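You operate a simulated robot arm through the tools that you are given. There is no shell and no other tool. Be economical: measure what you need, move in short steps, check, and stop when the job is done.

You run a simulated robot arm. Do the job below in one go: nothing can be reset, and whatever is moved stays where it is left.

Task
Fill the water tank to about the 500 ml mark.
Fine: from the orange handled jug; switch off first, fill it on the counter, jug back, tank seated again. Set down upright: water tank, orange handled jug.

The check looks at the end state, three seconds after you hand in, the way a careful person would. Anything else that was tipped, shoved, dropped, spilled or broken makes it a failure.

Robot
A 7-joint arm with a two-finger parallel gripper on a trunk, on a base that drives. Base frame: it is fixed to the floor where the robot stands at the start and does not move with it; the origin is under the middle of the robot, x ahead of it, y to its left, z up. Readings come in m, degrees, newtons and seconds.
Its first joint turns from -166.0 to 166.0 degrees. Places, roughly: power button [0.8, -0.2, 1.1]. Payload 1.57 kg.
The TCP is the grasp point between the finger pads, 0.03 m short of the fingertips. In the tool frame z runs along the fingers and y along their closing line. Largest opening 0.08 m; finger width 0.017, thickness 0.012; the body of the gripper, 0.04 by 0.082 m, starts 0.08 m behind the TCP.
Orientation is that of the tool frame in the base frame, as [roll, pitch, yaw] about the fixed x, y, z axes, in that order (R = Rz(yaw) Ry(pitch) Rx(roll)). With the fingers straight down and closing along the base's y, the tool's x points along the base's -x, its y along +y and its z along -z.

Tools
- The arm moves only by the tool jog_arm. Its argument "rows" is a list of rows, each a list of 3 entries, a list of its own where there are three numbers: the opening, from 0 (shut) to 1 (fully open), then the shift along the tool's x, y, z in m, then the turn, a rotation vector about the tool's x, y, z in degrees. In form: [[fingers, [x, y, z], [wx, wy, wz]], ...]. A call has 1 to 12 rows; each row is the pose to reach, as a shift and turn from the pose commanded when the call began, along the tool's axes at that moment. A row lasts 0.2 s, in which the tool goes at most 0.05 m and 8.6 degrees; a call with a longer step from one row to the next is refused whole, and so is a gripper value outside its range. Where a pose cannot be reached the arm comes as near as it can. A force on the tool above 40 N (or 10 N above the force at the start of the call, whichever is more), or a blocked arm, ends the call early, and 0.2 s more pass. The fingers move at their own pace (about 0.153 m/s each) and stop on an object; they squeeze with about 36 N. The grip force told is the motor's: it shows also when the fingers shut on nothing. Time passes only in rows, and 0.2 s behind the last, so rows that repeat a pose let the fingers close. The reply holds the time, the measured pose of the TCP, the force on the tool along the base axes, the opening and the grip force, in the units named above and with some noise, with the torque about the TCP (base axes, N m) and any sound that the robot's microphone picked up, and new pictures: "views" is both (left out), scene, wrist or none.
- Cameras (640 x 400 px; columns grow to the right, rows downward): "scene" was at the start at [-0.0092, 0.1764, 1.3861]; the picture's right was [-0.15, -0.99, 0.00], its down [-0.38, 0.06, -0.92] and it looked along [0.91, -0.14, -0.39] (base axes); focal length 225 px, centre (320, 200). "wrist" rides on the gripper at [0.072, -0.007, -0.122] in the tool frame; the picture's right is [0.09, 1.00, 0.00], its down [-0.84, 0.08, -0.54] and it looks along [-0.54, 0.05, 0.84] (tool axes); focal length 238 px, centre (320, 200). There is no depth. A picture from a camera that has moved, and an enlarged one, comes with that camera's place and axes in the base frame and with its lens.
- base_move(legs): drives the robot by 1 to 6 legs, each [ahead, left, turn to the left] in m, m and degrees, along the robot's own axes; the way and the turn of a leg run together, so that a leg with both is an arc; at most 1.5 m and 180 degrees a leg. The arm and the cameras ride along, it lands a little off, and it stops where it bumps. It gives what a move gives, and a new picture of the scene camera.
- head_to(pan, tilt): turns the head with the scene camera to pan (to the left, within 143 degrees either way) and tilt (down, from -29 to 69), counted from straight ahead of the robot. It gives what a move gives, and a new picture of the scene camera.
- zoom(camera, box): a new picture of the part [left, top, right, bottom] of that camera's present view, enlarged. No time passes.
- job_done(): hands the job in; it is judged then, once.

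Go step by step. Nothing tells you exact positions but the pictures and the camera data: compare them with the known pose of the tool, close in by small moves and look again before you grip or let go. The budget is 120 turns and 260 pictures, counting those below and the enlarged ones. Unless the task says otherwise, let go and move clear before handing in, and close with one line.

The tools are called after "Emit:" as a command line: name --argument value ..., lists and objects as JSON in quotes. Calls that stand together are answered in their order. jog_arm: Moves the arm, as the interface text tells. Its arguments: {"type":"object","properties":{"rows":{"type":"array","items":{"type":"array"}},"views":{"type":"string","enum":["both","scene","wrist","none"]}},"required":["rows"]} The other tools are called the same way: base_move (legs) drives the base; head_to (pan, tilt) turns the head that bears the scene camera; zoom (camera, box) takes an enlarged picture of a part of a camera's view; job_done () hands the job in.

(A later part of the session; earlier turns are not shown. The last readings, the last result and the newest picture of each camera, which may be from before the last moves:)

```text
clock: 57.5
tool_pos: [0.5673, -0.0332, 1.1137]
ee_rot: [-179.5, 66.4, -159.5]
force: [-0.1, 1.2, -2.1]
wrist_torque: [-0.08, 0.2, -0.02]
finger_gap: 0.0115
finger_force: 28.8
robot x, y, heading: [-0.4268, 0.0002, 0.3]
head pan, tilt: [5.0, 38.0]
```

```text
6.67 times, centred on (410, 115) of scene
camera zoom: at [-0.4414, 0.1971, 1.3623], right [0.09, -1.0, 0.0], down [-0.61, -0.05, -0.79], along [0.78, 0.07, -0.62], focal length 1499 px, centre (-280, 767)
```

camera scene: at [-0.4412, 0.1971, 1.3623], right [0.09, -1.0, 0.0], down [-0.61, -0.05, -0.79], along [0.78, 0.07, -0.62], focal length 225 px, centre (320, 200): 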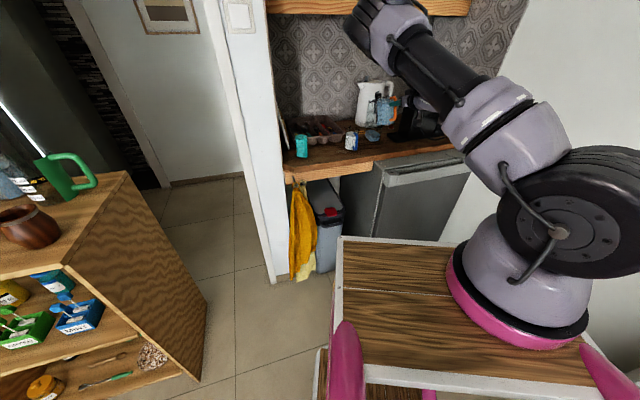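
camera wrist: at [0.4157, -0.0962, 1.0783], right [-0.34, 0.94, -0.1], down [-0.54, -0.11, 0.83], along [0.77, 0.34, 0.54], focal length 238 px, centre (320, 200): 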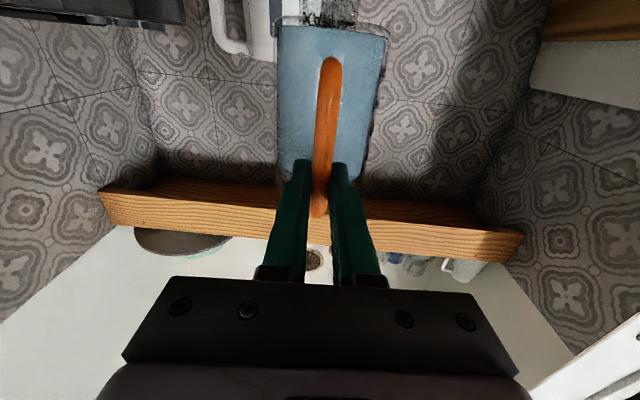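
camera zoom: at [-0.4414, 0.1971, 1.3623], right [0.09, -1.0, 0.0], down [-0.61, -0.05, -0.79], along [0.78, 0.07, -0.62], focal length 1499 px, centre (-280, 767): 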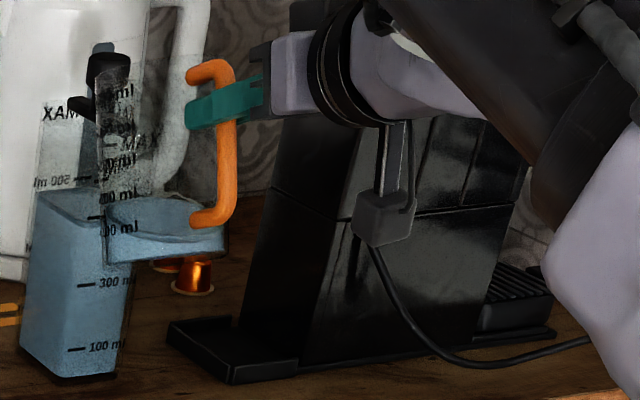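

Pouring has stopped and the jug is still upright-ish in hand. I'll draw it back from the tank and level it.

Emit:
jog_arm --rows '[[0, [0, 0, -0.02], [0, 0, 0]], [0, [0, 0, -0.045], [0, 0, 0]], [0, [0, 0, -0.07], [0, -5, 0]], [0, [0, 0, -0.09], [0, -10, 0]], [0, [0, 0, -0.1], [0, -15, 0]], [0, [0, 0, -0.1], [0, -20, 0]], [0, [0, 0, -0.1], [0, -23.4, 0]], [0, [0, 0, -0.1], [0, -23.4, 0]]]' --views "scene"

Emit:
zoom --camera "scene" --box '[365, 95, 415, 145]'

Emit:
zoom --camera "scene" --box '[380, 70, 430, 120]'

```text
clock: 59.3
tool_pos: [0.4819, -0.0632, 1.1526]
ee_rot: [-133.8, 89.8, -113.8]
force: [0.8, -0.5, -1.4]
wrist_torque: [-0.07, 0.21, 0.01]
finger_gap: 0.0114
finger_force: 28.4
robot x, y, heading: [-0.4268, -0.0005, 0.3]
head pan, tilt: [5.0, 38.0]
camera scene: at [-0.4413, 0.1971, 1.3623], right [0.09, -1.0, 0.0], down [-0.61, -0.05, -0.79], along [0.78, 0.07, -0.62], focal length 225 px, centre (320, 200)
```

scene: 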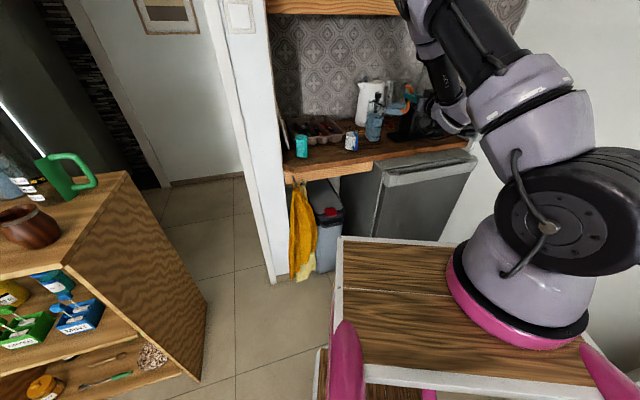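

```text
8.00 times, centred on (390, 120) of scene
camera zoom: at [-0.4413, 0.1971, 1.3623], right [0.09, -1.0, 0.0], down [-0.61, -0.05, -0.79], along [0.78, 0.07, -0.62], focal length 1799 px, centre (-240, 840)
```

zoom: 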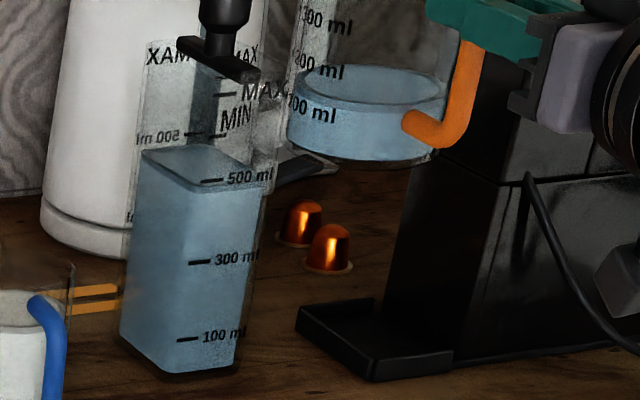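

```text
8.00 times, centred on (405, 95) of scene
camera zoom: at [-0.4413, 0.1971, 1.3623], right [0.09, -1.0, 0.0], down [-0.61, -0.05, -0.79], along [0.78, 0.07, -0.62], focal length 1799 px, centre (-360, 1040)
```

zoom: 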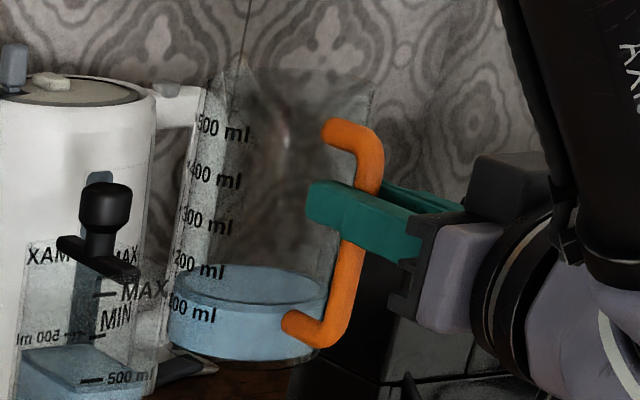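

The tank looks slightly under the mark. Let me zoom in to read the level precisely.

Emit:
zoom --camera "scene" --box '[376, 108, 400, 128]'

Emit:
zoom --camera "scene" --box '[396, 95, 426, 120]'

```text
16.00 times, centred on (388, 118) of scene
camera zoom: at [-0.4413, 0.1971, 1.3623], right [0.09, -1.0, 0.0], down [-0.61, -0.05, -0.79], along [0.78, 0.07, -0.62], focal length 3597 px, centre (-768, 1512)
```

zoom: 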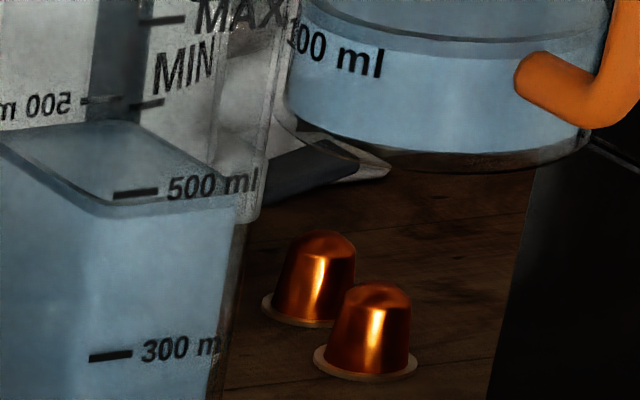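

```text
16.00 times, centred on (411, 108) of scene
camera zoom: at [-0.4413, 0.1971, 1.3623], right [0.09, -1.0, 0.0], down [-0.61, -0.05, -0.79], along [0.78, 0.07, -0.62], focal length 3597 px, centre (-1136, 1680)
```

zoom: 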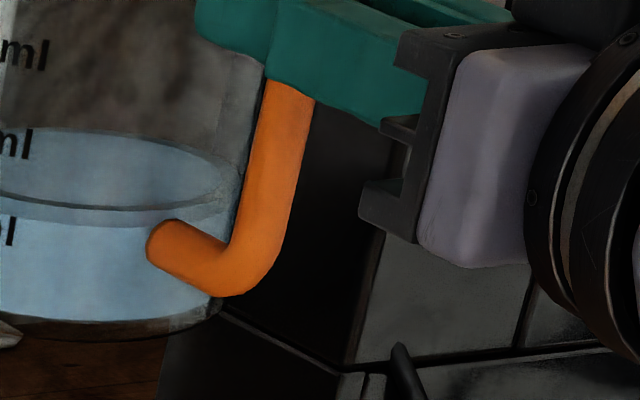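

The level reads about 480 ml, so I'll add a small splash. Going back in over the rim at 23° tilt along the same path.

Emit:
jog_arm --rows '[[0, [0, 0, 0], [0, 5, 0]], [0, [0, 0, 0.005], [0, 10, 0]], [0, [0.004, 0, 0.02], [0, 15, 0]], [0, [0.014, 0, 0.042], [0, 20, 0]], [0, [0.026, 0, 0.066], [0, 23.4, 0]], [0, [0.034, 0, 0.082], [0, 23.4, 0]], [0, [0.038, 0, 0.0905], [0, 23.4, 0]], [0, [0.038, 0, 0.0905], [0, 23.4, 0]]]' --views "none"

```text
clock: 61.1
tool_pos: [0.5668, -0.0319, 1.1158]
ee_rot: [-179.7, 66.3, -159.5]
force: [0.1, -1.2, -2.2]
wrist_torque: [0.0, 0.15, -0.01]
finger_gap: 0.0115
finger_force: 29.1
robot x, y, heading: [-0.4294, -0.0029, 0.0]
head pan, tilt: [5.0, 38.0]
```

The jug is back at the start-of-pour position (0.567, -0.032, 1.116), matching the earlier pose. Tilting to about 69° about the lip and looking.

Emit:
jog_arm --rows '[[0, [-0.0133, 0, -0.0029], [0, 6, 0]], [0, [-0.0267, 0, -0.0044], [0, 12, 0]], [0, [-0.04, 0, -0.0045], [0, 18, 0]], [0, [-0.0538, 0, -0.003], [0, 24, 0]], [0, [-0.0671, 0, -0.0002], [0, 30, 0]], [0, [-0.08, 0, 0.0039], [0, 36, 0]], [0, [-0.0883, 0, 0.0074], [0, 40, 0]], [0, [-0.0964, 0, 0.0115], [0, 44, 0]], [0, [-0.1003, 0, 0.0137], [0, 46, 0]]]' --views "none"

Emit:
zoom --camera "scene" --box '[370, 80, 420, 130]'

```text
clock: 63.1
tool_pos: [0.6159, -0.0138, 1.2022]
ee_rot: [-179.8, 20.3, -159.7]
force: [-1.0, -0.3, -1.9]
wrist_torque: [-0.02, 0.0, 0.04]
finger_gap: 0.0111
finger_force: 28.8
robot x, y, heading: [-0.4272, 0.0019, 0.1]
head pan, tilt: [5.0, 38.0]
```

```text
8.00 times, centred on (395, 105) of scene
camera zoom: at [-0.4414, 0.1971, 1.3623], right [0.09, -1.0, 0.0], down [-0.61, -0.05, -0.79], along [0.78, 0.07, -0.62], focal length 1799 px, centre (-280, 960)
```

zoom: 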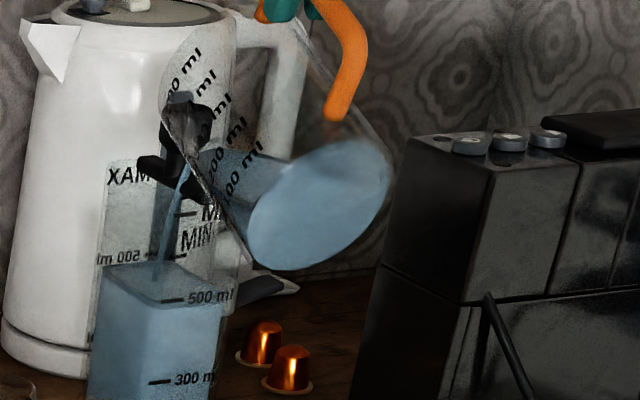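

It's flowing in and the level is about 490 ml. A short hold, then untilt back to 23°.

Emit:
jog_arm --rows '[[0, [0, 0, 0], [0, 0, 0]], [0, [0.0171, 0, 0.0059], [0, -8, 0]], [0, [0.0331, 0, 0.0142], [0, -16, 0]], [0, [0.0479, 0, 0.0246], [0, -24, 0]], [0, [0.0611, 0, 0.037], [0, -32, 0]], [0, [0.0724, 0, 0.0511], [0, -40, 0]], [0, [0.0795, 0, 0.0627], [0, -46, 0]], [0, [0.0795, 0, 0.0627], [0, -46, 0]]]' --views "none"

Emit:
jog_arm --rows '[[0, [0, 0, -0.02], [0, 0, 0]], [0, [0, 0, -0.045], [0, 0, 0]], [0, [0, 0, -0.07], [0, -5, 0]], [0, [0, 0, -0.09], [0, -10, 0]], [0, [0, 0, -0.1], [0, -15, 0]], [0, [0, 0, -0.1], [0, -20, 0]], [0, [0, 0, -0.1], [0, -23.4, 0]], [0, [0, 0, -0.1], [0, -23.4, 0]]]' --views "scene"

Emit:
zoom --camera "scene" --box '[376, 108, 400, 128]'

Emit:
zoom --camera "scene" --box '[365, 85, 425, 145]'

```text
clock: 64.9
tool_pos: [0.5656, -0.0327, 1.1161]
ee_rot: [-179.6, 66.5, -159.4]
force: [-1.1, 0.4, -2.9]
wrist_torque: [-0.1, 0.14, -0.02]
finger_gap: 0.0118
finger_force: 28.9
robot x, y, heading: [-0.422, -0.0, 0.3]
head pan, tilt: [5.0, 38.0]
```

```text
clock: 66.7
tool_pos: [0.4817, -0.0621, 1.1558]
ee_rot: [-136.4, 89.7, -116.3]
force: [0.0, 1.1, -2.5]
wrist_torque: [-0.06, 0.19, 0.05]
finger_gap: 0.0113
finger_force: 28.7
robot x, y, heading: [-0.4277, 0.0033, 0.1]
head pan, tilt: [5.0, 38.0]
camera scene: at [-0.4413, 0.1971, 1.3623], right [0.09, -1.0, 0.0], down [-0.61, -0.05, -0.79], along [0.78, 0.07, -0.62], focal length 225 px, centre (320, 200)
```

scene: 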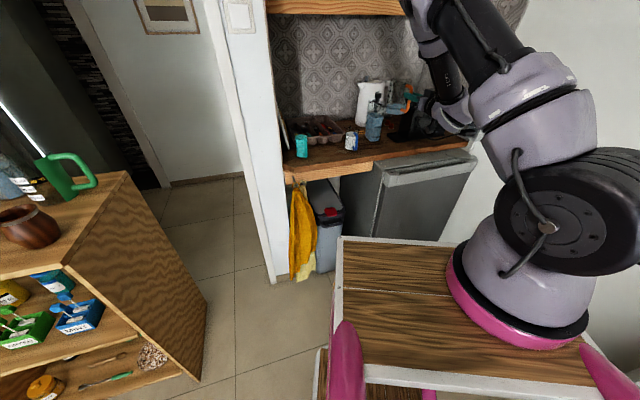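

```text
16.00 times, centred on (388, 118) of scene
camera zoom: at [-0.4413, 0.1971, 1.3623], right [0.09, -1.0, 0.0], down [-0.61, -0.05, -0.79], along [0.78, 0.07, -0.62], focal length 3597 px, centre (-768, 1512)
```

zoom: 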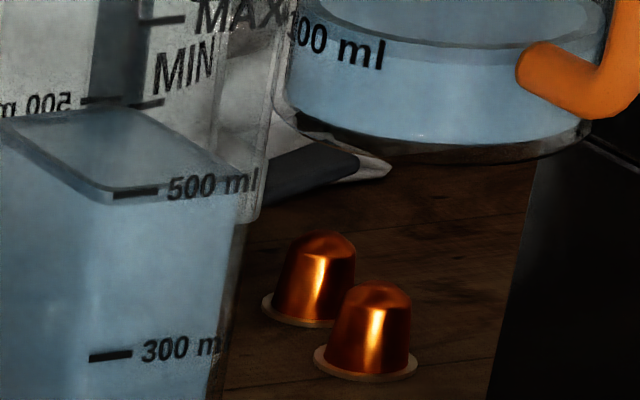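

```text
6.67 times, centred on (395, 115) of scene
camera zoom: at [-0.4413, 0.1971, 1.3623], right [0.09, -1.0, 0.0], down [-0.61, -0.05, -0.79], along [0.78, 0.07, -0.62], focal length 1499 px, centre (-180, 767)
```

zoom: 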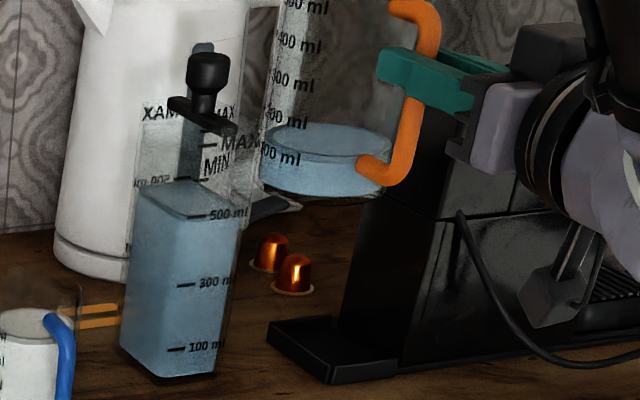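

The water now stands right at the 500 ml mark with no spill visible. I'll carry the jug back sideways to above its original place.

Emit:
jog_arm --rows '[[0, [0, 0.015, 0], [0, 0, 0]], [0, [0, 0.04, 0], [0, 0, 0]], [0, [0, 0.066, 0], [0, 0, 0]], [0, [0, 0.092, 0], [0, 0, 0]], [0, [0, 0.118, 0.01], [0, 0, 0]], [0, [0, 0.144, 0.02], [0, 0, 0]], [0, [0, 0.17, 0.03], [0, 0, 0]], [0, [0, 0.196, 0.04], [0, 0, 0]], [0, [0, 0.222, 0.05], [0, 0, 0]], [0, [0, 0.248, 0.06], [0, 0, 0]], [0, [0, 0.27, 0.066], [0, 0, 0]], [0, [0, 0.282, 0.069], [0, 0, 0]]]' --views "both"

```text
clock: 69.3
tool_pos: [0.4486, 0.2243, 1.1539]
ee_rot: [-141.4, 89.7, -121.3]
force: [0.5, -0.4, -2.2]
wrist_torque: [-0.07, 0.18, 0.05]
finger_gap: 0.0115
finger_force: 28.5
robot x, y, heading: [-0.4294, -0.0051, 0.0]
head pan, tilt: [5.0, 38.0]
camera scene: at [-0.4412, 0.197, 1.3623], right [0.09, -1.0, 0.0], down [-0.61, -0.05, -0.79], along [0.78, 0.07, -0.62], focal length 225 px, centre (320, 200)
camera wrist: at [0.3357, 0.1759, 1.0817], right [-0.34, 0.93, -0.1], down [-0.53, -0.11, 0.84], along [0.77, 0.34, 0.54], focal length 238 px, centre (320, 200)
```

scene: 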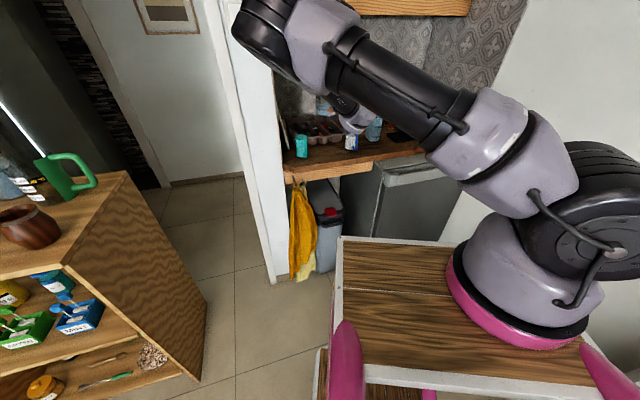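
wrist: 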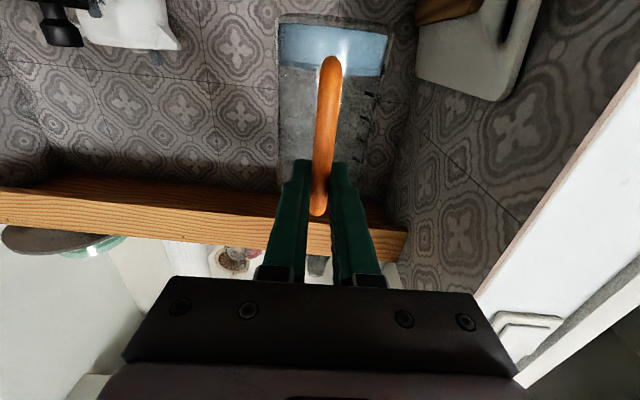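

The jug is right above its old place. Lowering it, gently at the end.

Emit:
jog_arm --rows '[[0, [0.02, 0.001, 0.002], [0, 0, 0]], [0, [0.05, 0.001, 0.002], [0, 0, 0]], [0, [0.08, 0.001, 0.002], [0, 0, 0]], [0, [0.11, 0.001, 0.002], [0, 0, 0]], [0, [0.14, 0.001, 0.002], [0, 0, 0]], [0, [0.16, 0.001, 0.002], [0, 0, 0]], [0, [0.173, 0.001, 0.002], [0, 0, 0]], [0, [0.18, 0.001, 0.002], [0, 0, 0]], [0, [0.183, 0.001, 0.002], [0, 0, 0]]]' --views "wrist"

Emit:
jog_arm --rows '[[0, [0.002, 0, 0], [0, 0, 0]], [0, [0.003, 0, 0], [0, 0, 0]]]' --views "wrist"

```text
clock: 71.3
tool_pos: [0.449, 0.2262, 0.9726]
ee_rot: [-144.9, 89.7, -124.9]
force: [0.2, 0.5, -2.3]
wrist_torque: [-0.07, 0.18, 0.01]
finger_gap: 0.0113
finger_force: 29.0
robot x, y, heading: [-0.4252, -0.0013, 0.1]
head pan, tilt: [5.0, 38.0]
camera wrist: at [0.3358, 0.1767, 0.8999], right [-0.34, 0.94, -0.1], down [-0.53, -0.11, 0.84], along [0.77, 0.34, 0.54], focal length 238 px, centre (320, 200)
```

wrist: 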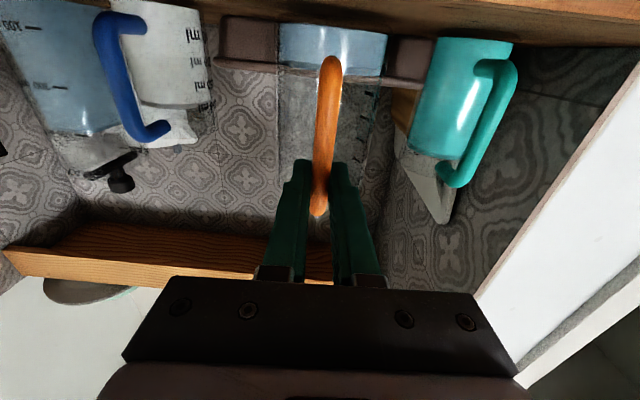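

```text
clock: 71.9
tool_pos: [0.4467, 0.2256, 0.97]
ee_rot: [-139.4, 89.7, -119.4]
force: [-0.7, -0.8, -2.9]
wrist_torque: [-0.11, 0.2, 0.02]
finger_gap: 0.0114
finger_force: 29.0
robot x, y, heading: [-0.4287, -0.0043, 0.1]
head pan, tilt: [5.0, 38.0]
camera wrist: at [0.3353, 0.1772, 0.8966], right [-0.34, 0.93, -0.1], down [-0.53, -0.11, 0.84], along [0.77, 0.34, 0.54], focal length 238 px, centre (320, 200)
```

wrist: 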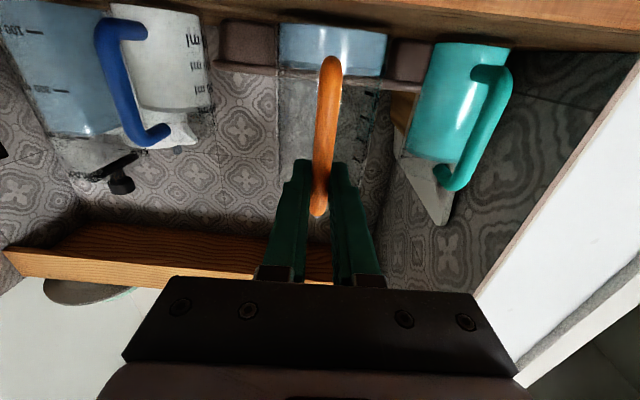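

Still hanging (about 2.5 N). Lowering in small steps until the counter takes the load.

Emit:
jog_arm --rows '[[0, [0.002, 0, 0.001], [0, 0, 0]], [0, [0.003, 0, 0.001], [0, 0, 0]]]' --views "none"

Emit:
jog_arm --rows '[[0, [0.002, 0, 0], [0, 0, 0]]]' --views "none"

```text
clock: 72.5
tool_pos: [0.4483, 0.2248, 0.9671]
ee_rot: [-104.8, 89.8, -84.7]
force: [-5.1, -1.0, 10.9]
wrist_torque: [0.4, -0.88, 0.01]
finger_gap: 0.0113
finger_force: 28.9
robot x, y, heading: [-0.4306, -0.0007, -0.0]
head pan, tilt: [5.0, 38.0]
```

```text
clock: 72.9
tool_pos: [0.4474, 0.2249, 0.9669]
ee_rot: [-70.2, 89.8, -50.2]
force: [-8.2, -1.8, 25.5]
wrist_torque: [0.3, -0.61, 0.08]
finger_gap: 0.0113
finger_force: 28.4
robot x, y, heading: [-0.4238, -0.0015, 0.1]
head pan, tilt: [5.0, 38.0]
```

The jug is down on the counter. I'll relieve the push, open, and withdraw straight back.

Emit:
jog_arm --rows '[[0, [-0.003, 0, 0], [0, 0, 0]], [0, [-0.003, 0, 0], [0, 0, 0]], [0.3, [-0.003, 0, 0], [0, 0, 0]], [0.6, [-0.003, 0, 0], [0, 0, 0]], [0.6, [-0.003, 0, -0.02], [0, 0, 0]], [0.6, [-0.003, 0, -0.05], [0, 0, 0]], [0.6, [-0.003, 0, -0.08], [0, 0, 0]], [0.6, [-0.02, 0, -0.1], [0, 0, 0]], [0.6, [-0.05, 0, -0.1], [0, 0, 0]]]' --views "wrist"

Emit:
zoom --camera "wrist" --box '[220, 0, 420, 150]'

```text
clock: 74.9
tool_pos: [0.3564, 0.1931, 1.0145]
ee_rot: [-139.7, 89.8, -119.6]
force: [-1.1, 0.2, -0.1]
wrist_torque: [0.06, -0.02, 0.0]
finger_gap: 0.0482
finger_force: 0.1
robot x, y, heading: [-0.4229, -0.0005, 0.3]
head pan, tilt: [5.0, 38.0]
camera wrist: at [0.2433, 0.1437, 0.9421], right [-0.34, 0.93, -0.1], down [-0.53, -0.11, 0.84], along [0.77, 0.34, 0.54], focal length 238 px, centre (320, 200)
```

wrist: 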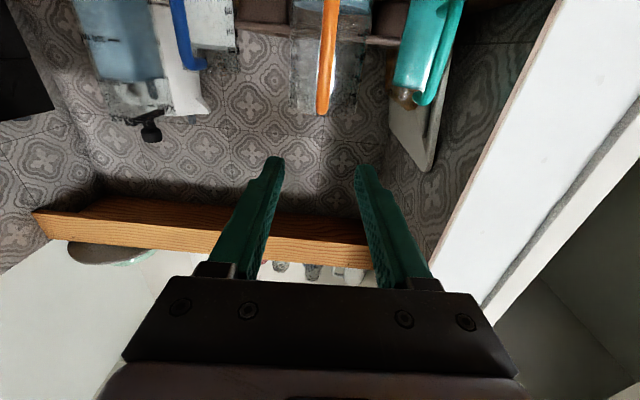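

```text
2.67 times, centred on (320, 75) of wrist
camera zoom: at [0.2433, 0.1437, 0.9421], right [-0.34, 0.93, -0.1], down [-0.53, -0.11, 0.84], along [0.77, 0.34, 0.54], focal length 636 px, centre (320, 533)
```

zoom: 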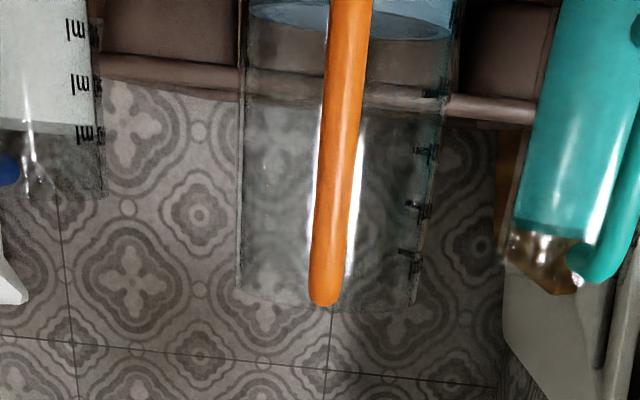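

The jug stands upright in its place. Next I raise the hand and turn the fingers down again.

Emit:
jog_arm --rows '[[0.6, [-0.04, 0, -0.01], [0, 0, 0]], [0.6, [-0.08, -0.01, -0.02], [0, 8, 0]], [0.6, [-0.115, -0.025, -0.03], [0, 16, 0]], [0.6, [-0.145, -0.045, -0.04], [0, 24, 0]], [0.6, [-0.175, -0.065, -0.05], [0, 32, 0]], [0.6, [-0.205, -0.085, -0.06], [0, 40, 0]], [0.6, [-0.23, -0.105, -0.07], [0, 48, 0]], [0.6, [-0.245, -0.125, -0.08], [0, 56, 0]], [0.6, [-0.255, -0.145, -0.09], [0, 64, 0]], [0.6, [-0.26, -0.165, -0.095], [0, 72, 0]], [0.6, [-0.265, -0.185, -0.1], [0, 80, 0]], [0.6, [-0.265, -0.2, -0.1], [0, 88, 0]]]' --views "scene"

```text
clock: 77.5
tool_pos: [0.3317, -0.0289, 1.2807]
ee_rot: [-179.9, 1.7, -160.1]
force: [-0.7, 0.5, 0.6]
wrist_torque: [-0.01, -0.05, -0.01]
finger_gap: 0.048
finger_force: 0.0
robot x, y, heading: [-0.4314, -0.0007, -0.0]
head pan, tilt: [5.0, 38.0]
camera scene: at [-0.4421, 0.1971, 1.3623], right [0.09, -1.0, 0.0], down [-0.61, -0.05, -0.79], along [0.79, 0.07, -0.62], focal length 225 px, centre (320, 200)
```

scene: 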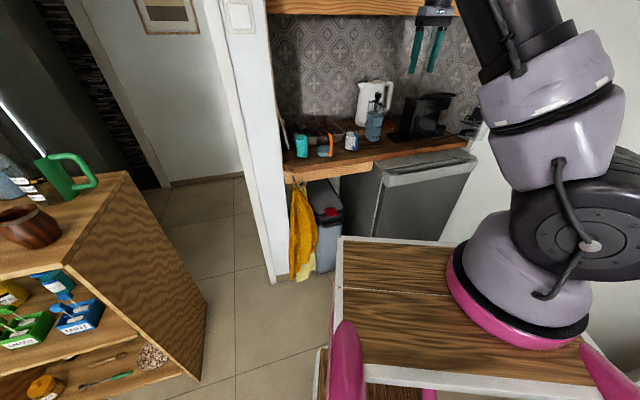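

Everything stands upright. I'll drive the base forward 0.37 m so the tank comes into reach with the fingers down.

Emit:
zoom --camera "scene" --box '[280, 80, 400, 170]'

Emit:
base_move --legs '[[0.37, 0, 0]]'

Emit:
jog_arm --rows '[[0.6, [0, 0, 0], [0, 1.7, 0]]]' --views "wrist"

```text
4.44 times, centred on (340, 125) of scene
camera zoom: at [-0.4421, 0.1971, 1.3623], right [0.09, -1.0, 0.0], down [-0.61, -0.05, -0.79], along [0.79, 0.07, -0.62], focal length 999 px, centre (231, 533)
```

zoom: 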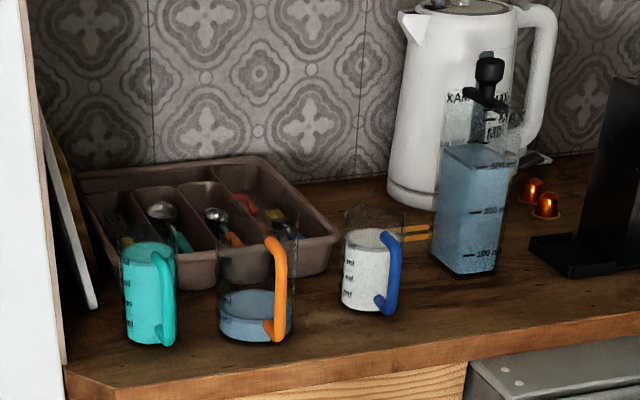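

```text
clock: 79.8
tool_pos: [0.6998, -0.0342, 1.2802]
ee_rot: [-179.8, 1.8, -160.3]
force: [0.5, -0.2, 0.6]
wrist_torque: [0.02, 0.04, 0.01]
finger_gap: 0.0479
finger_force: 0.1
robot x, y, heading: [-0.0557, -0.0015, -0.2]
head pan, tilt: [5.0, 38.0]
camera scene: at [-0.0713, 0.1968, 1.3623], right [0.08, -1.0, 0.0], down [-0.61, -0.05, -0.79], along [0.79, 0.07, -0.62], focal length 225 px, centre (320, 200)
```

scene: 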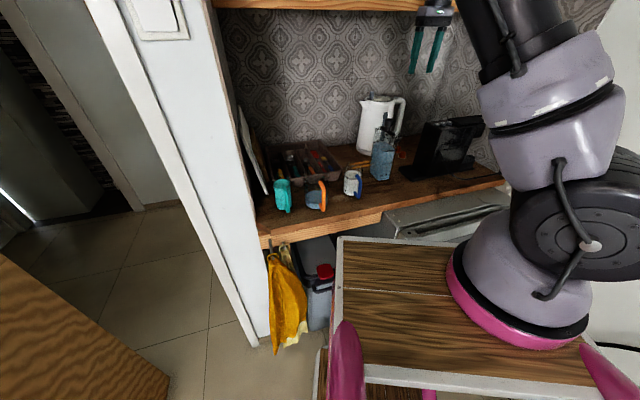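

```text
clock: 80.2
tool_pos: [0.6994, -0.0334, 1.2797]
ee_rot: [-179.9, 0.1, -160.2]
force: [-0.3, 0.1, -0.1]
wrist_torque: [0.01, -0.02, 0.07]
finger_gap: 0.048
finger_force: 0.0
robot x, y, heading: [-0.0571, -0.002, 0.1]
head pan, tilt: [5.0, 38.0]
camera wrist: at [0.6347, -0.0642, 1.401], right [-0.42, 0.91, 0.0], down [0.76, 0.36, 0.54], along [0.49, 0.23, -0.84], focal length 238 px, centre (320, 200)
```

wrist: 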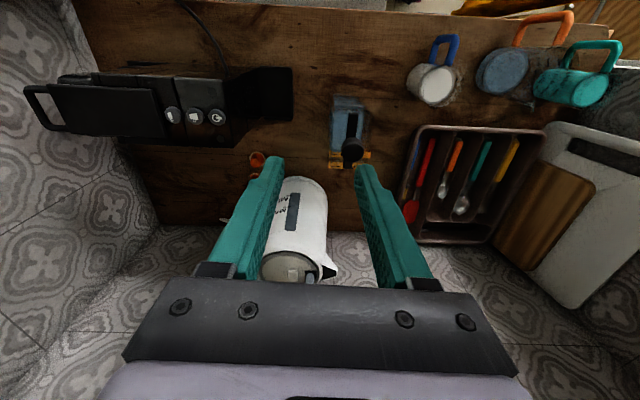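

Jug and mugs are all fine. Now I hover over the tank's knob and check alignment.

Emit:
jog_arm --rows '[[0.6, [-0.015, 0.015, 0.02], [0, 0, 0]], [0.6, [-0.03, 0.03, 0.04], [0, 0, 0]], [0.6, [-0.0423, 0.0461, 0.07], [0, 0, 0]], [0.6, [-0.0423, 0.0461, 0.1], [0, 0, 0]], [0.6, [-0.0423, 0.0461, 0.11], [0, 0, 0]]]' --views "wrist"

Emit:
zoom --camera "wrist" --box '[220, 85, 420, 210]'

Emit:
head_to --pan -10 --tilt 28

Emit:
zoom --camera "scene" --box '[260, 110, 400, 220]'

```text
clock: 81.4
tool_pos: [0.7249, 0.0247, 1.17]
ee_rot: [-179.8, 0.1, -160.3]
force: [0.1, -0.4, 0.3]
wrist_torque: [0.01, -0.02, 0.03]
finger_gap: 0.048
finger_force: 0.0
robot x, y, heading: [-0.0568, -0.003, -0.2]
head pan, tilt: [5.0, 38.0]
camera wrist: at [0.6594, -0.0065, 1.2906], right [-0.42, 0.91, 0.0], down [0.76, 0.36, 0.54], along [0.49, 0.23, -0.84], focal length 238 px, centre (320, 200)
```

wrist: 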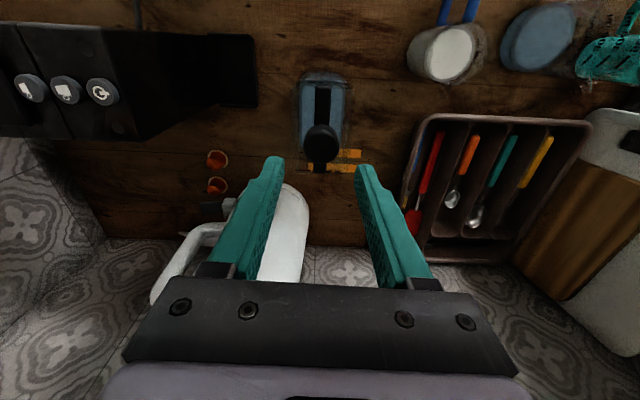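

```text
3.20 times, centred on (320, 148) of wrist
camera zoom: at [0.6594, -0.0065, 1.2906], right [-0.42, 0.91, 0.0], down [0.76, 0.36, 0.54], along [0.49, 0.23, -0.84], focal length 763 px, centre (320, 368)
```

zoom: 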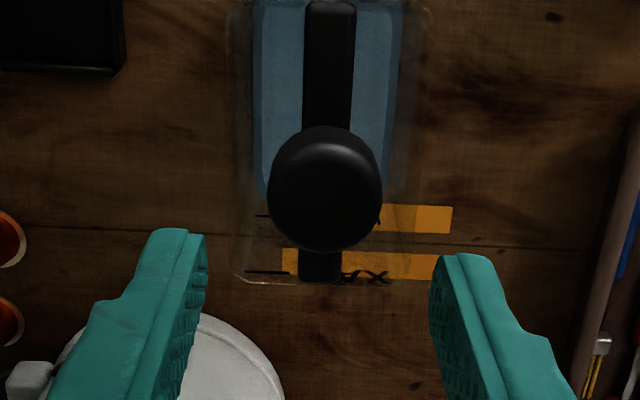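

```text
clock: 82.2
tool_pos: [0.7245, 0.0236, 1.1699]
ee_rot: [-179.8, 0.1, -160.3]
force: [-0.2, -0.3, 0.6]
wrist_torque: [0.03, 0.01, -0.01]
finger_gap: 0.0478
finger_force: 0.0
robot x, y, heading: [-0.0561, -0.0001, -0.1]
head pan, tilt: [-10.0, 28.0]
camera scene: at [-0.0677, 0.1735, 1.3778], right [-0.18, -0.98, 0.0], down [-0.46, 0.08, -0.88], along [0.87, -0.16, -0.47], focal length 225 px, centre (320, 200)
```

scene: 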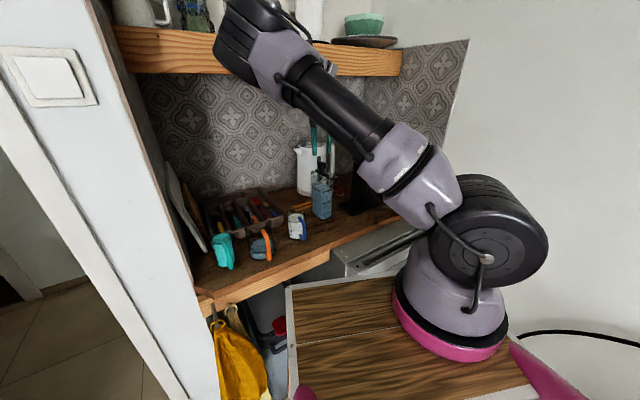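

```text
3.64 times, centred on (330, 165) of scene
camera zoom: at [-0.0677, 0.1735, 1.3778], right [-0.18, -0.98, 0.0], down [-0.46, 0.08, -0.88], along [0.87, -0.16, -0.47], focal length 818 px, centre (284, 327)
```

zoom: 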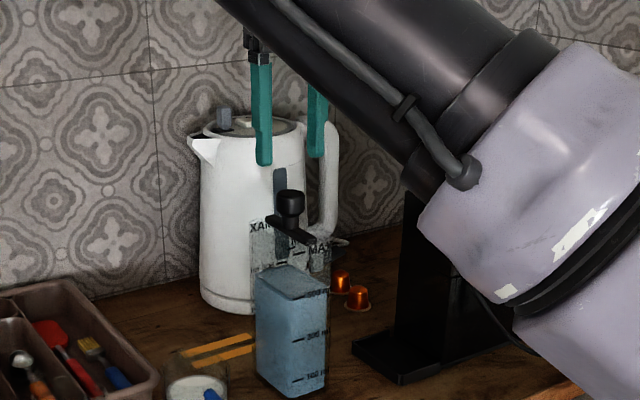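

The knob is centred within a few mm. Descending and gripping it at the same height as before.

Emit:
jog_arm --rows '[[0.6, [0.004, 0.001, 0.03], [0, 0, 0]], [0.6, [0.004, 0.001, 0.055], [0, 0, 0]], [0.6, [0.004, 0.001, 0.0625], [0, 0, 0]]]' --views "wrist"

Emit:
zoom --camera "wrist" --box '[220, 85, 420, 210]'

```text
clock: 83.0
tool_pos: [0.7202, 0.0225, 1.1073]
ee_rot: [-179.8, 0.2, -160.3]
force: [-0.1, -0.3, -0.4]
wrist_torque: [-0.04, 0.0, -0.01]
finger_gap: 0.048
finger_force: 0.1
robot x, y, heading: [-0.0602, -0.0008, -0.2]
head pan, tilt: [-10.0, 28.0]
camera wrist: at [0.6551, -0.0073, 1.2285], right [-0.42, 0.91, 0.0], down [0.76, 0.36, 0.54], along [0.49, 0.23, -0.84], focal length 238 px, centre (320, 200)
```

wrist: 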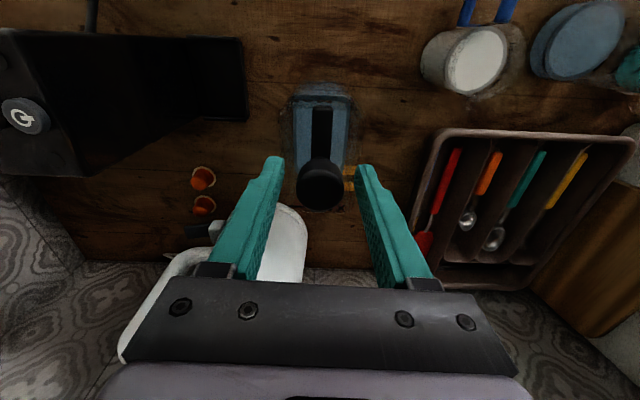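

```text
3.20 times, centred on (320, 148) of wrist
camera zoom: at [0.6551, -0.0073, 1.2285], right [-0.42, 0.91, 0.0], down [0.76, 0.36, 0.54], along [0.49, 0.23, -0.84], focal length 763 px, centre (320, 368)
```

zoom: 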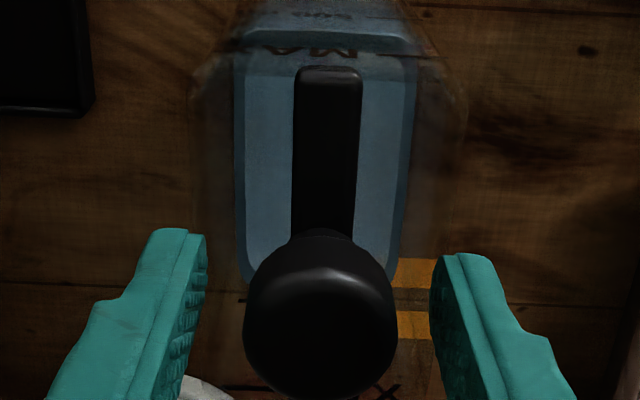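

The knob is well between the fingers (I'll shift 3 mm ahead). Closing and lifting gently.

Emit:
jog_arm --rows '[[0.6, [-0.003, 0, 0], [0, 0, 0]], [0, [-0.003, 0, 0], [0, 0, 0]], [0, [-0.003, 0, 0], [0, 0, 0]], [0, [-0.003, 0, 0], [0, 0, 0]]]' --views "none"

Emit:
jog_arm --rows '[[0, [0, 0, -0.005], [0, 0, 0]], [0, [0, 0, -0.015], [0, 0, 0]], [0, [0, 0, -0.03], [0, 0, 0]], [0, [0, 0, -0.03], [0, 0, 0]]]' --views "wrist"

Emit:
zoom --camera "scene" --box '[260, 110, 400, 220]'

```text
clock: 84.0
tool_pos: [0.7237, 0.0243, 1.107]
ee_rot: [-179.8, 0.2, -160.3]
force: [-0.2, 0.0, 0.0]
wrist_torque: [0.0, -0.03, -0.06]
finger_gap: 0.0286
finger_force: 36.1
robot x, y, heading: [-0.0585, 0.0004, -0.0]
head pan, tilt: [-10.0, 28.0]
```

```text
clock: 85.0
tool_pos: [0.7254, 0.0241, 1.1382]
ee_rot: [-179.8, 0.0, -160.2]
force: [0.5, 0.5, -7.6]
wrist_torque: [0.0, -0.01, 0.02]
finger_gap: 0.0286
finger_force: 35.6
robot x, y, heading: [-0.0568, 0.0012, 0.1]
head pan, tilt: [-10.0, 28.0]
camera wrist: at [0.6591, -0.006, 1.2581], right [-0.42, 0.91, 0.0], down [0.76, 0.36, 0.54], along [0.49, 0.23, -0.84], focal length 238 px, centre (320, 200)
```

wrist: 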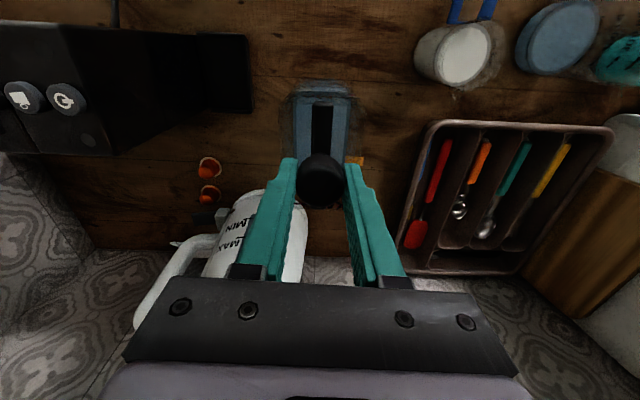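

```text
3.64 times, centred on (330, 165) of scene
camera zoom: at [-0.0674, 0.1734, 1.3778], right [-0.18, -0.98, 0.0], down [-0.46, 0.08, -0.88], along [0.87, -0.16, -0.47], focal length 818 px, centre (284, 327)
```

zoom: 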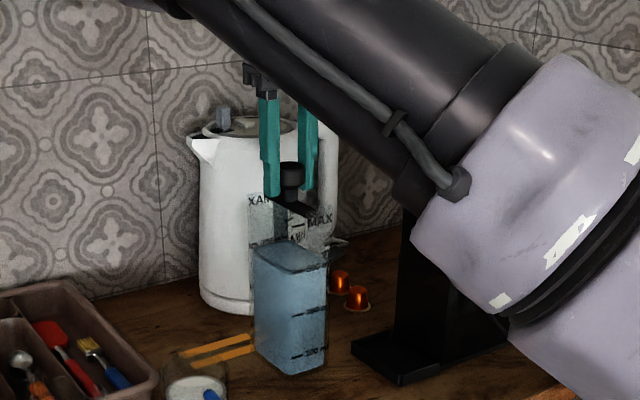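

The tank is lifted (about 7 N) with the water steady. I'll raise it and carry it slowly back above its seat on the machine.

Emit:
jog_arm --rows '[[0, [0, 0, -0.015], [0, 0, 0]], [0, [0, 0, -0.035], [0, 0, 0]], [0, [0.001, -0.006, -0.042], [0, 0, 0]], [0, [0.004, -0.022, -0.042], [0, 0, 0]], [0, [0.008, -0.042, -0.042], [0, 0, 0]], [0, [0.012, -0.062, -0.042], [0, 0, 0]], [0, [0.016, -0.082, -0.042], [0, 0, 0]], [0, [0.02, -0.102, -0.042], [0, 0, 0]], [0, [0.023, -0.12, -0.042], [0, 0, 0]], [0, [0.0245, -0.131, -0.042], [0, 0, 0]], [0, [0.0255, -0.136, -0.042], [0, 0, 0]], [0, [0.0255, -0.136, -0.042], [0, 0, 0]]]' --views "both"

Emit:
zoom --camera "wrist" --box '[220, 60, 420, 185]'

Emit:
zoom --camera "scene" --box '[300, 110, 420, 220]'

```text
clock: 87.6
tool_pos: [0.7471, -0.1119, 1.179]
ee_rot: [-179.9, 0.1, -160.3]
force: [-0.3, -0.1, -6.4]
wrist_torque: [0.0, 0.02, 0.02]
finger_gap: 0.0285
finger_force: 35.9
robot x, y, heading: [-0.0565, -0.003, -0.3]
head pan, tilt: [-10.0, 28.0]
camera scene: at [-0.0674, 0.1734, 1.3779], right [-0.18, -0.98, 0.0], down [-0.46, 0.08, -0.88], along [0.87, -0.16, -0.47], focal length 225 px, centre (320, 200)
camera wrist: at [0.6805, -0.1426, 1.3005], right [-0.42, 0.91, 0.0], down [0.76, 0.36, 0.54], along [0.49, 0.23, -0.84], focal length 238 px, centre (320, 200)
```

scene: 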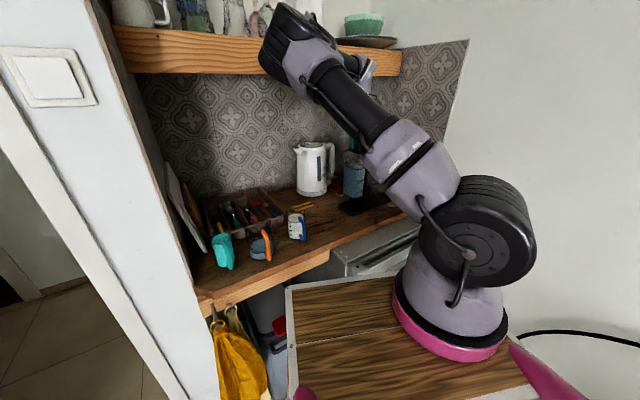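
wrist: 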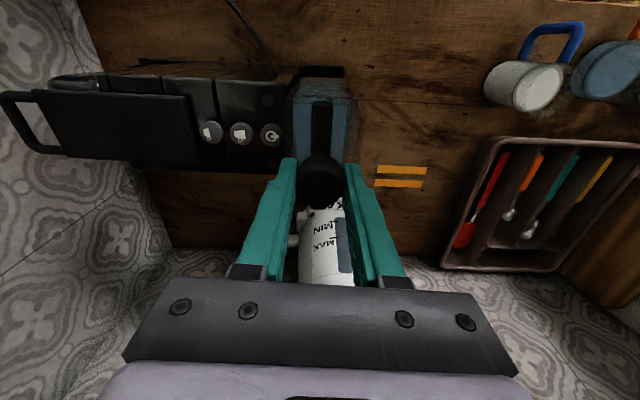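

```text
3.20 times, centred on (320, 122) of wrist
camera zoom: at [0.6805, -0.1426, 1.3005], right [-0.42, 0.91, 0.0], down [0.76, 0.36, 0.54], along [0.49, 0.23, -0.84], focal length 763 px, centre (320, 448)
```

zoom: 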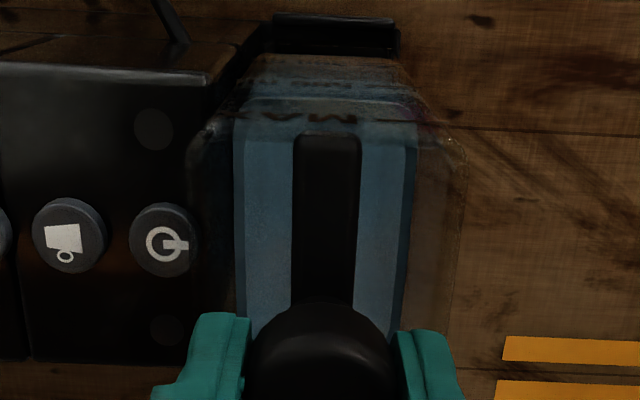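

```text
3.64 times, centred on (360, 165) of scene
camera zoom: at [-0.0674, 0.1734, 1.3779], right [-0.18, -0.98, 0.0], down [-0.46, 0.08, -0.88], along [0.87, -0.16, -0.47], focal length 818 px, centre (174, 327)
```

zoom: 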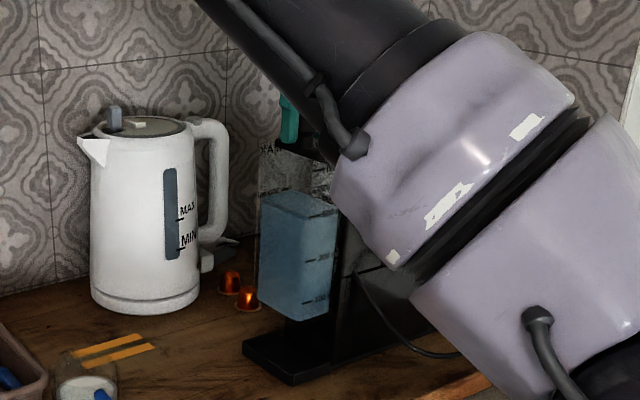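

The tank is back above its seat at the recorded position (0.747, -0.112). Lowering stepwise while watching the force.

Emit:
jog_arm --rows '[[0, [0, 0, 0.015], [0, 0, 0]], [0, [0, 0, 0.035], [0, 0, 0]], [0, [0, 0, 0.05], [0, 0, 0]], [0, [0, 0, 0.058], [0, 0, 0]], [0, [0, 0, 0.06], [0, 0, 0]]]' --views "none"

Emit:
zoom --camera "scene" --box '[330, 120, 390, 220]'

```text
clock: 88.8
tool_pos: [0.7464, -0.1111, 1.1236]
ee_rot: [-179.5, 0.5, -160.3]
force: [6.9, 1.9, 36.4]
wrist_torque: [-0.1, 0.23, -0.08]
finger_gap: 0.0287
finger_force: 36.4
robot x, y, heading: [-0.0612, 0.0012, -0.1]
head pan, tilt: [-10.0, 28.0]
```

```text
4.00 times, centred on (360, 170) of scene
camera zoom: at [-0.0686, 0.1737, 1.3778], right [-0.18, -0.98, 0.0], down [-0.46, 0.08, -0.88], along [0.87, -0.16, -0.47], focal length 899 px, centre (160, 320)
```

zoom: 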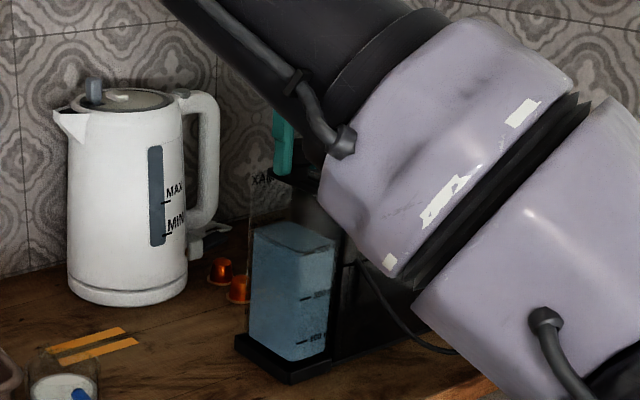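

It stopped about 10 mm too high, so the tank's foot is probably sitting on the seat's rim. I'll lift off a few mm and look closely.

Emit:
jog_arm --rows '[[0, [0, 0, -0.008], [0, 0, 0]], [0, [0, 0, -0.008], [0, 0, 0]]]' --views "wrist"

Emit:
zoom --camera "wrist" --box '[260, 40, 390, 140]'

Emit:
zoom --camera "scene" --box '[335, 160, 375, 220]'

```text
clock: 89.4
tool_pos: [0.7437, -0.1119, 1.1273]
ee_rot: [-180.0, -0.1, -160.3]
force: [0.0, 1.1, -6.3]
wrist_torque: [0.03, 0.0, 0.01]
finger_gap: 0.0284
finger_force: 35.9
robot x, y, heading: [-0.0574, 0.0008, -0.2]
head pan, tilt: [-10.0, 28.0]
camera wrist: at [0.6789, -0.1425, 1.2484], right [-0.42, 0.91, 0.0], down [0.76, 0.36, 0.54], along [0.49, 0.23, -0.84], focal length 238 px, centre (320, 200)
```

wrist: 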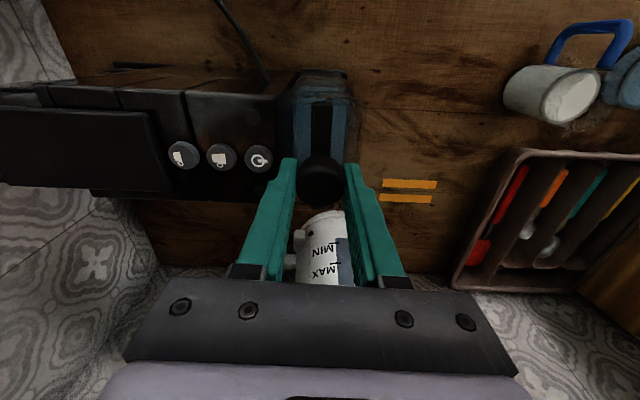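

```text
4.00 times, centred on (325, 90) of wrist
camera zoom: at [0.6789, -0.1425, 1.2484], right [-0.42, 0.91, 0.0], down [0.76, 0.36, 0.54], along [0.49, 0.23, -0.84], focal length 953 px, centre (300, 640)
```

zoom: 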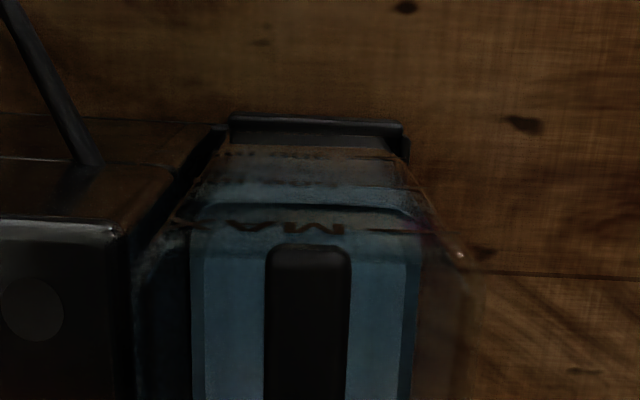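

```text
6.67 times, centred on (355, 190) of scene
camera zoom: at [-0.0674, 0.1733, 1.3779], right [-0.18, -0.98, 0.0], down [-0.46, 0.08, -0.88], along [0.87, -0.16, -0.47], focal length 1499 px, centre (87, 267)
```

zoom: 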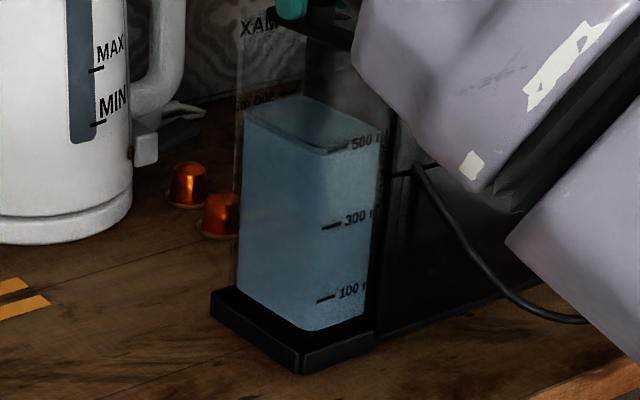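

The contact pushed the tank away from the robot, and it sits about 3 mm too close to me. I'll shift 3 mm in and lower again.

Emit:
jog_arm --rows '[[0, [-0.0035, -0.001, 0], [0, 0, 0]], [0, [-0.0035, -0.001, 0.004], [0, 0, 0]], [0, [-0.0035, -0.001, 0.008], [0, 0, 0]], [0, [-0.0035, -0.001, 0.011], [0, 0, 0]]]' --views "none"

Emit:
zoom --camera "scene" --box '[335, 160, 375, 220]'

```text
clock: 90.4
tool_pos: [0.7491, -0.1129, 1.118]
ee_rot: [-179.7, 0.1, -160.2]
force: [0.1, 3.6, -4.1]
wrist_torque: [0.08, 0.12, -0.13]
finger_gap: 0.0284
finger_force: 35.8
robot x, y, heading: [-0.0564, -0.0005, -0.2]
head pan, tilt: [-10.0, 28.0]
```

```text
6.67 times, centred on (355, 190) of scene
camera zoom: at [-0.0676, 0.1735, 1.3778], right [-0.18, -0.98, 0.0], down [-0.46, 0.08, -0.88], along [0.87, -0.16, -0.47], focal length 1499 px, centre (87, 267)
```

zoom: 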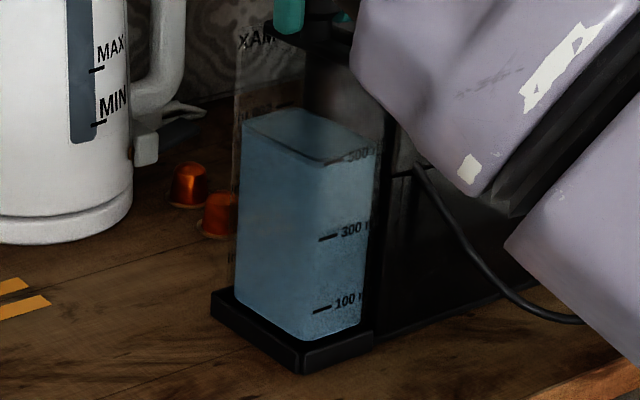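

It slipped past the rim (z 1.118, still mostly hanging), lightly touching the machine side. Easing 1 mm outward and lowering the rest.

Emit:
jog_arm --rows '[[0, [0, 0.001, 0.002], [0, 0, 0]], [0, [0, 0.001, 0.005], [0, 0, 0]], [0, [0, 0.001, 0.006], [0, 0, 0]]]' --views "none"

Emit:
zoom --camera "scene" --box '[335, 160, 375, 220]'

```text
clock: 91.2
tool_pos: [0.7489, -0.1117, 1.1137]
ee_rot: [-179.6, 0.3, -160.2]
force: [-5.5, -1.0, 24.6]
wrist_torque: [0.08, -0.05, -0.01]
finger_gap: 0.0285
finger_force: 36.1
robot x, y, heading: [-0.0591, -0.0024, -0.3]
head pan, tilt: [-10.0, 28.0]
```

```text
6.67 times, centred on (355, 190) of scene
camera zoom: at [-0.0688, 0.1735, 1.3778], right [-0.18, -0.98, 0.0], down [-0.46, 0.08, -0.88], along [0.87, -0.16, -0.47], focal length 1499 px, centre (87, 267)
```

zoom: 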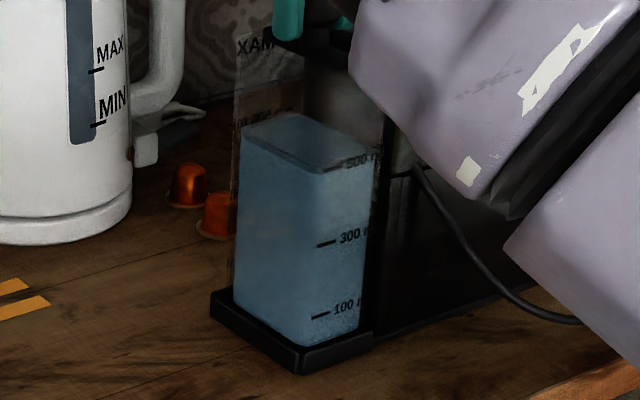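

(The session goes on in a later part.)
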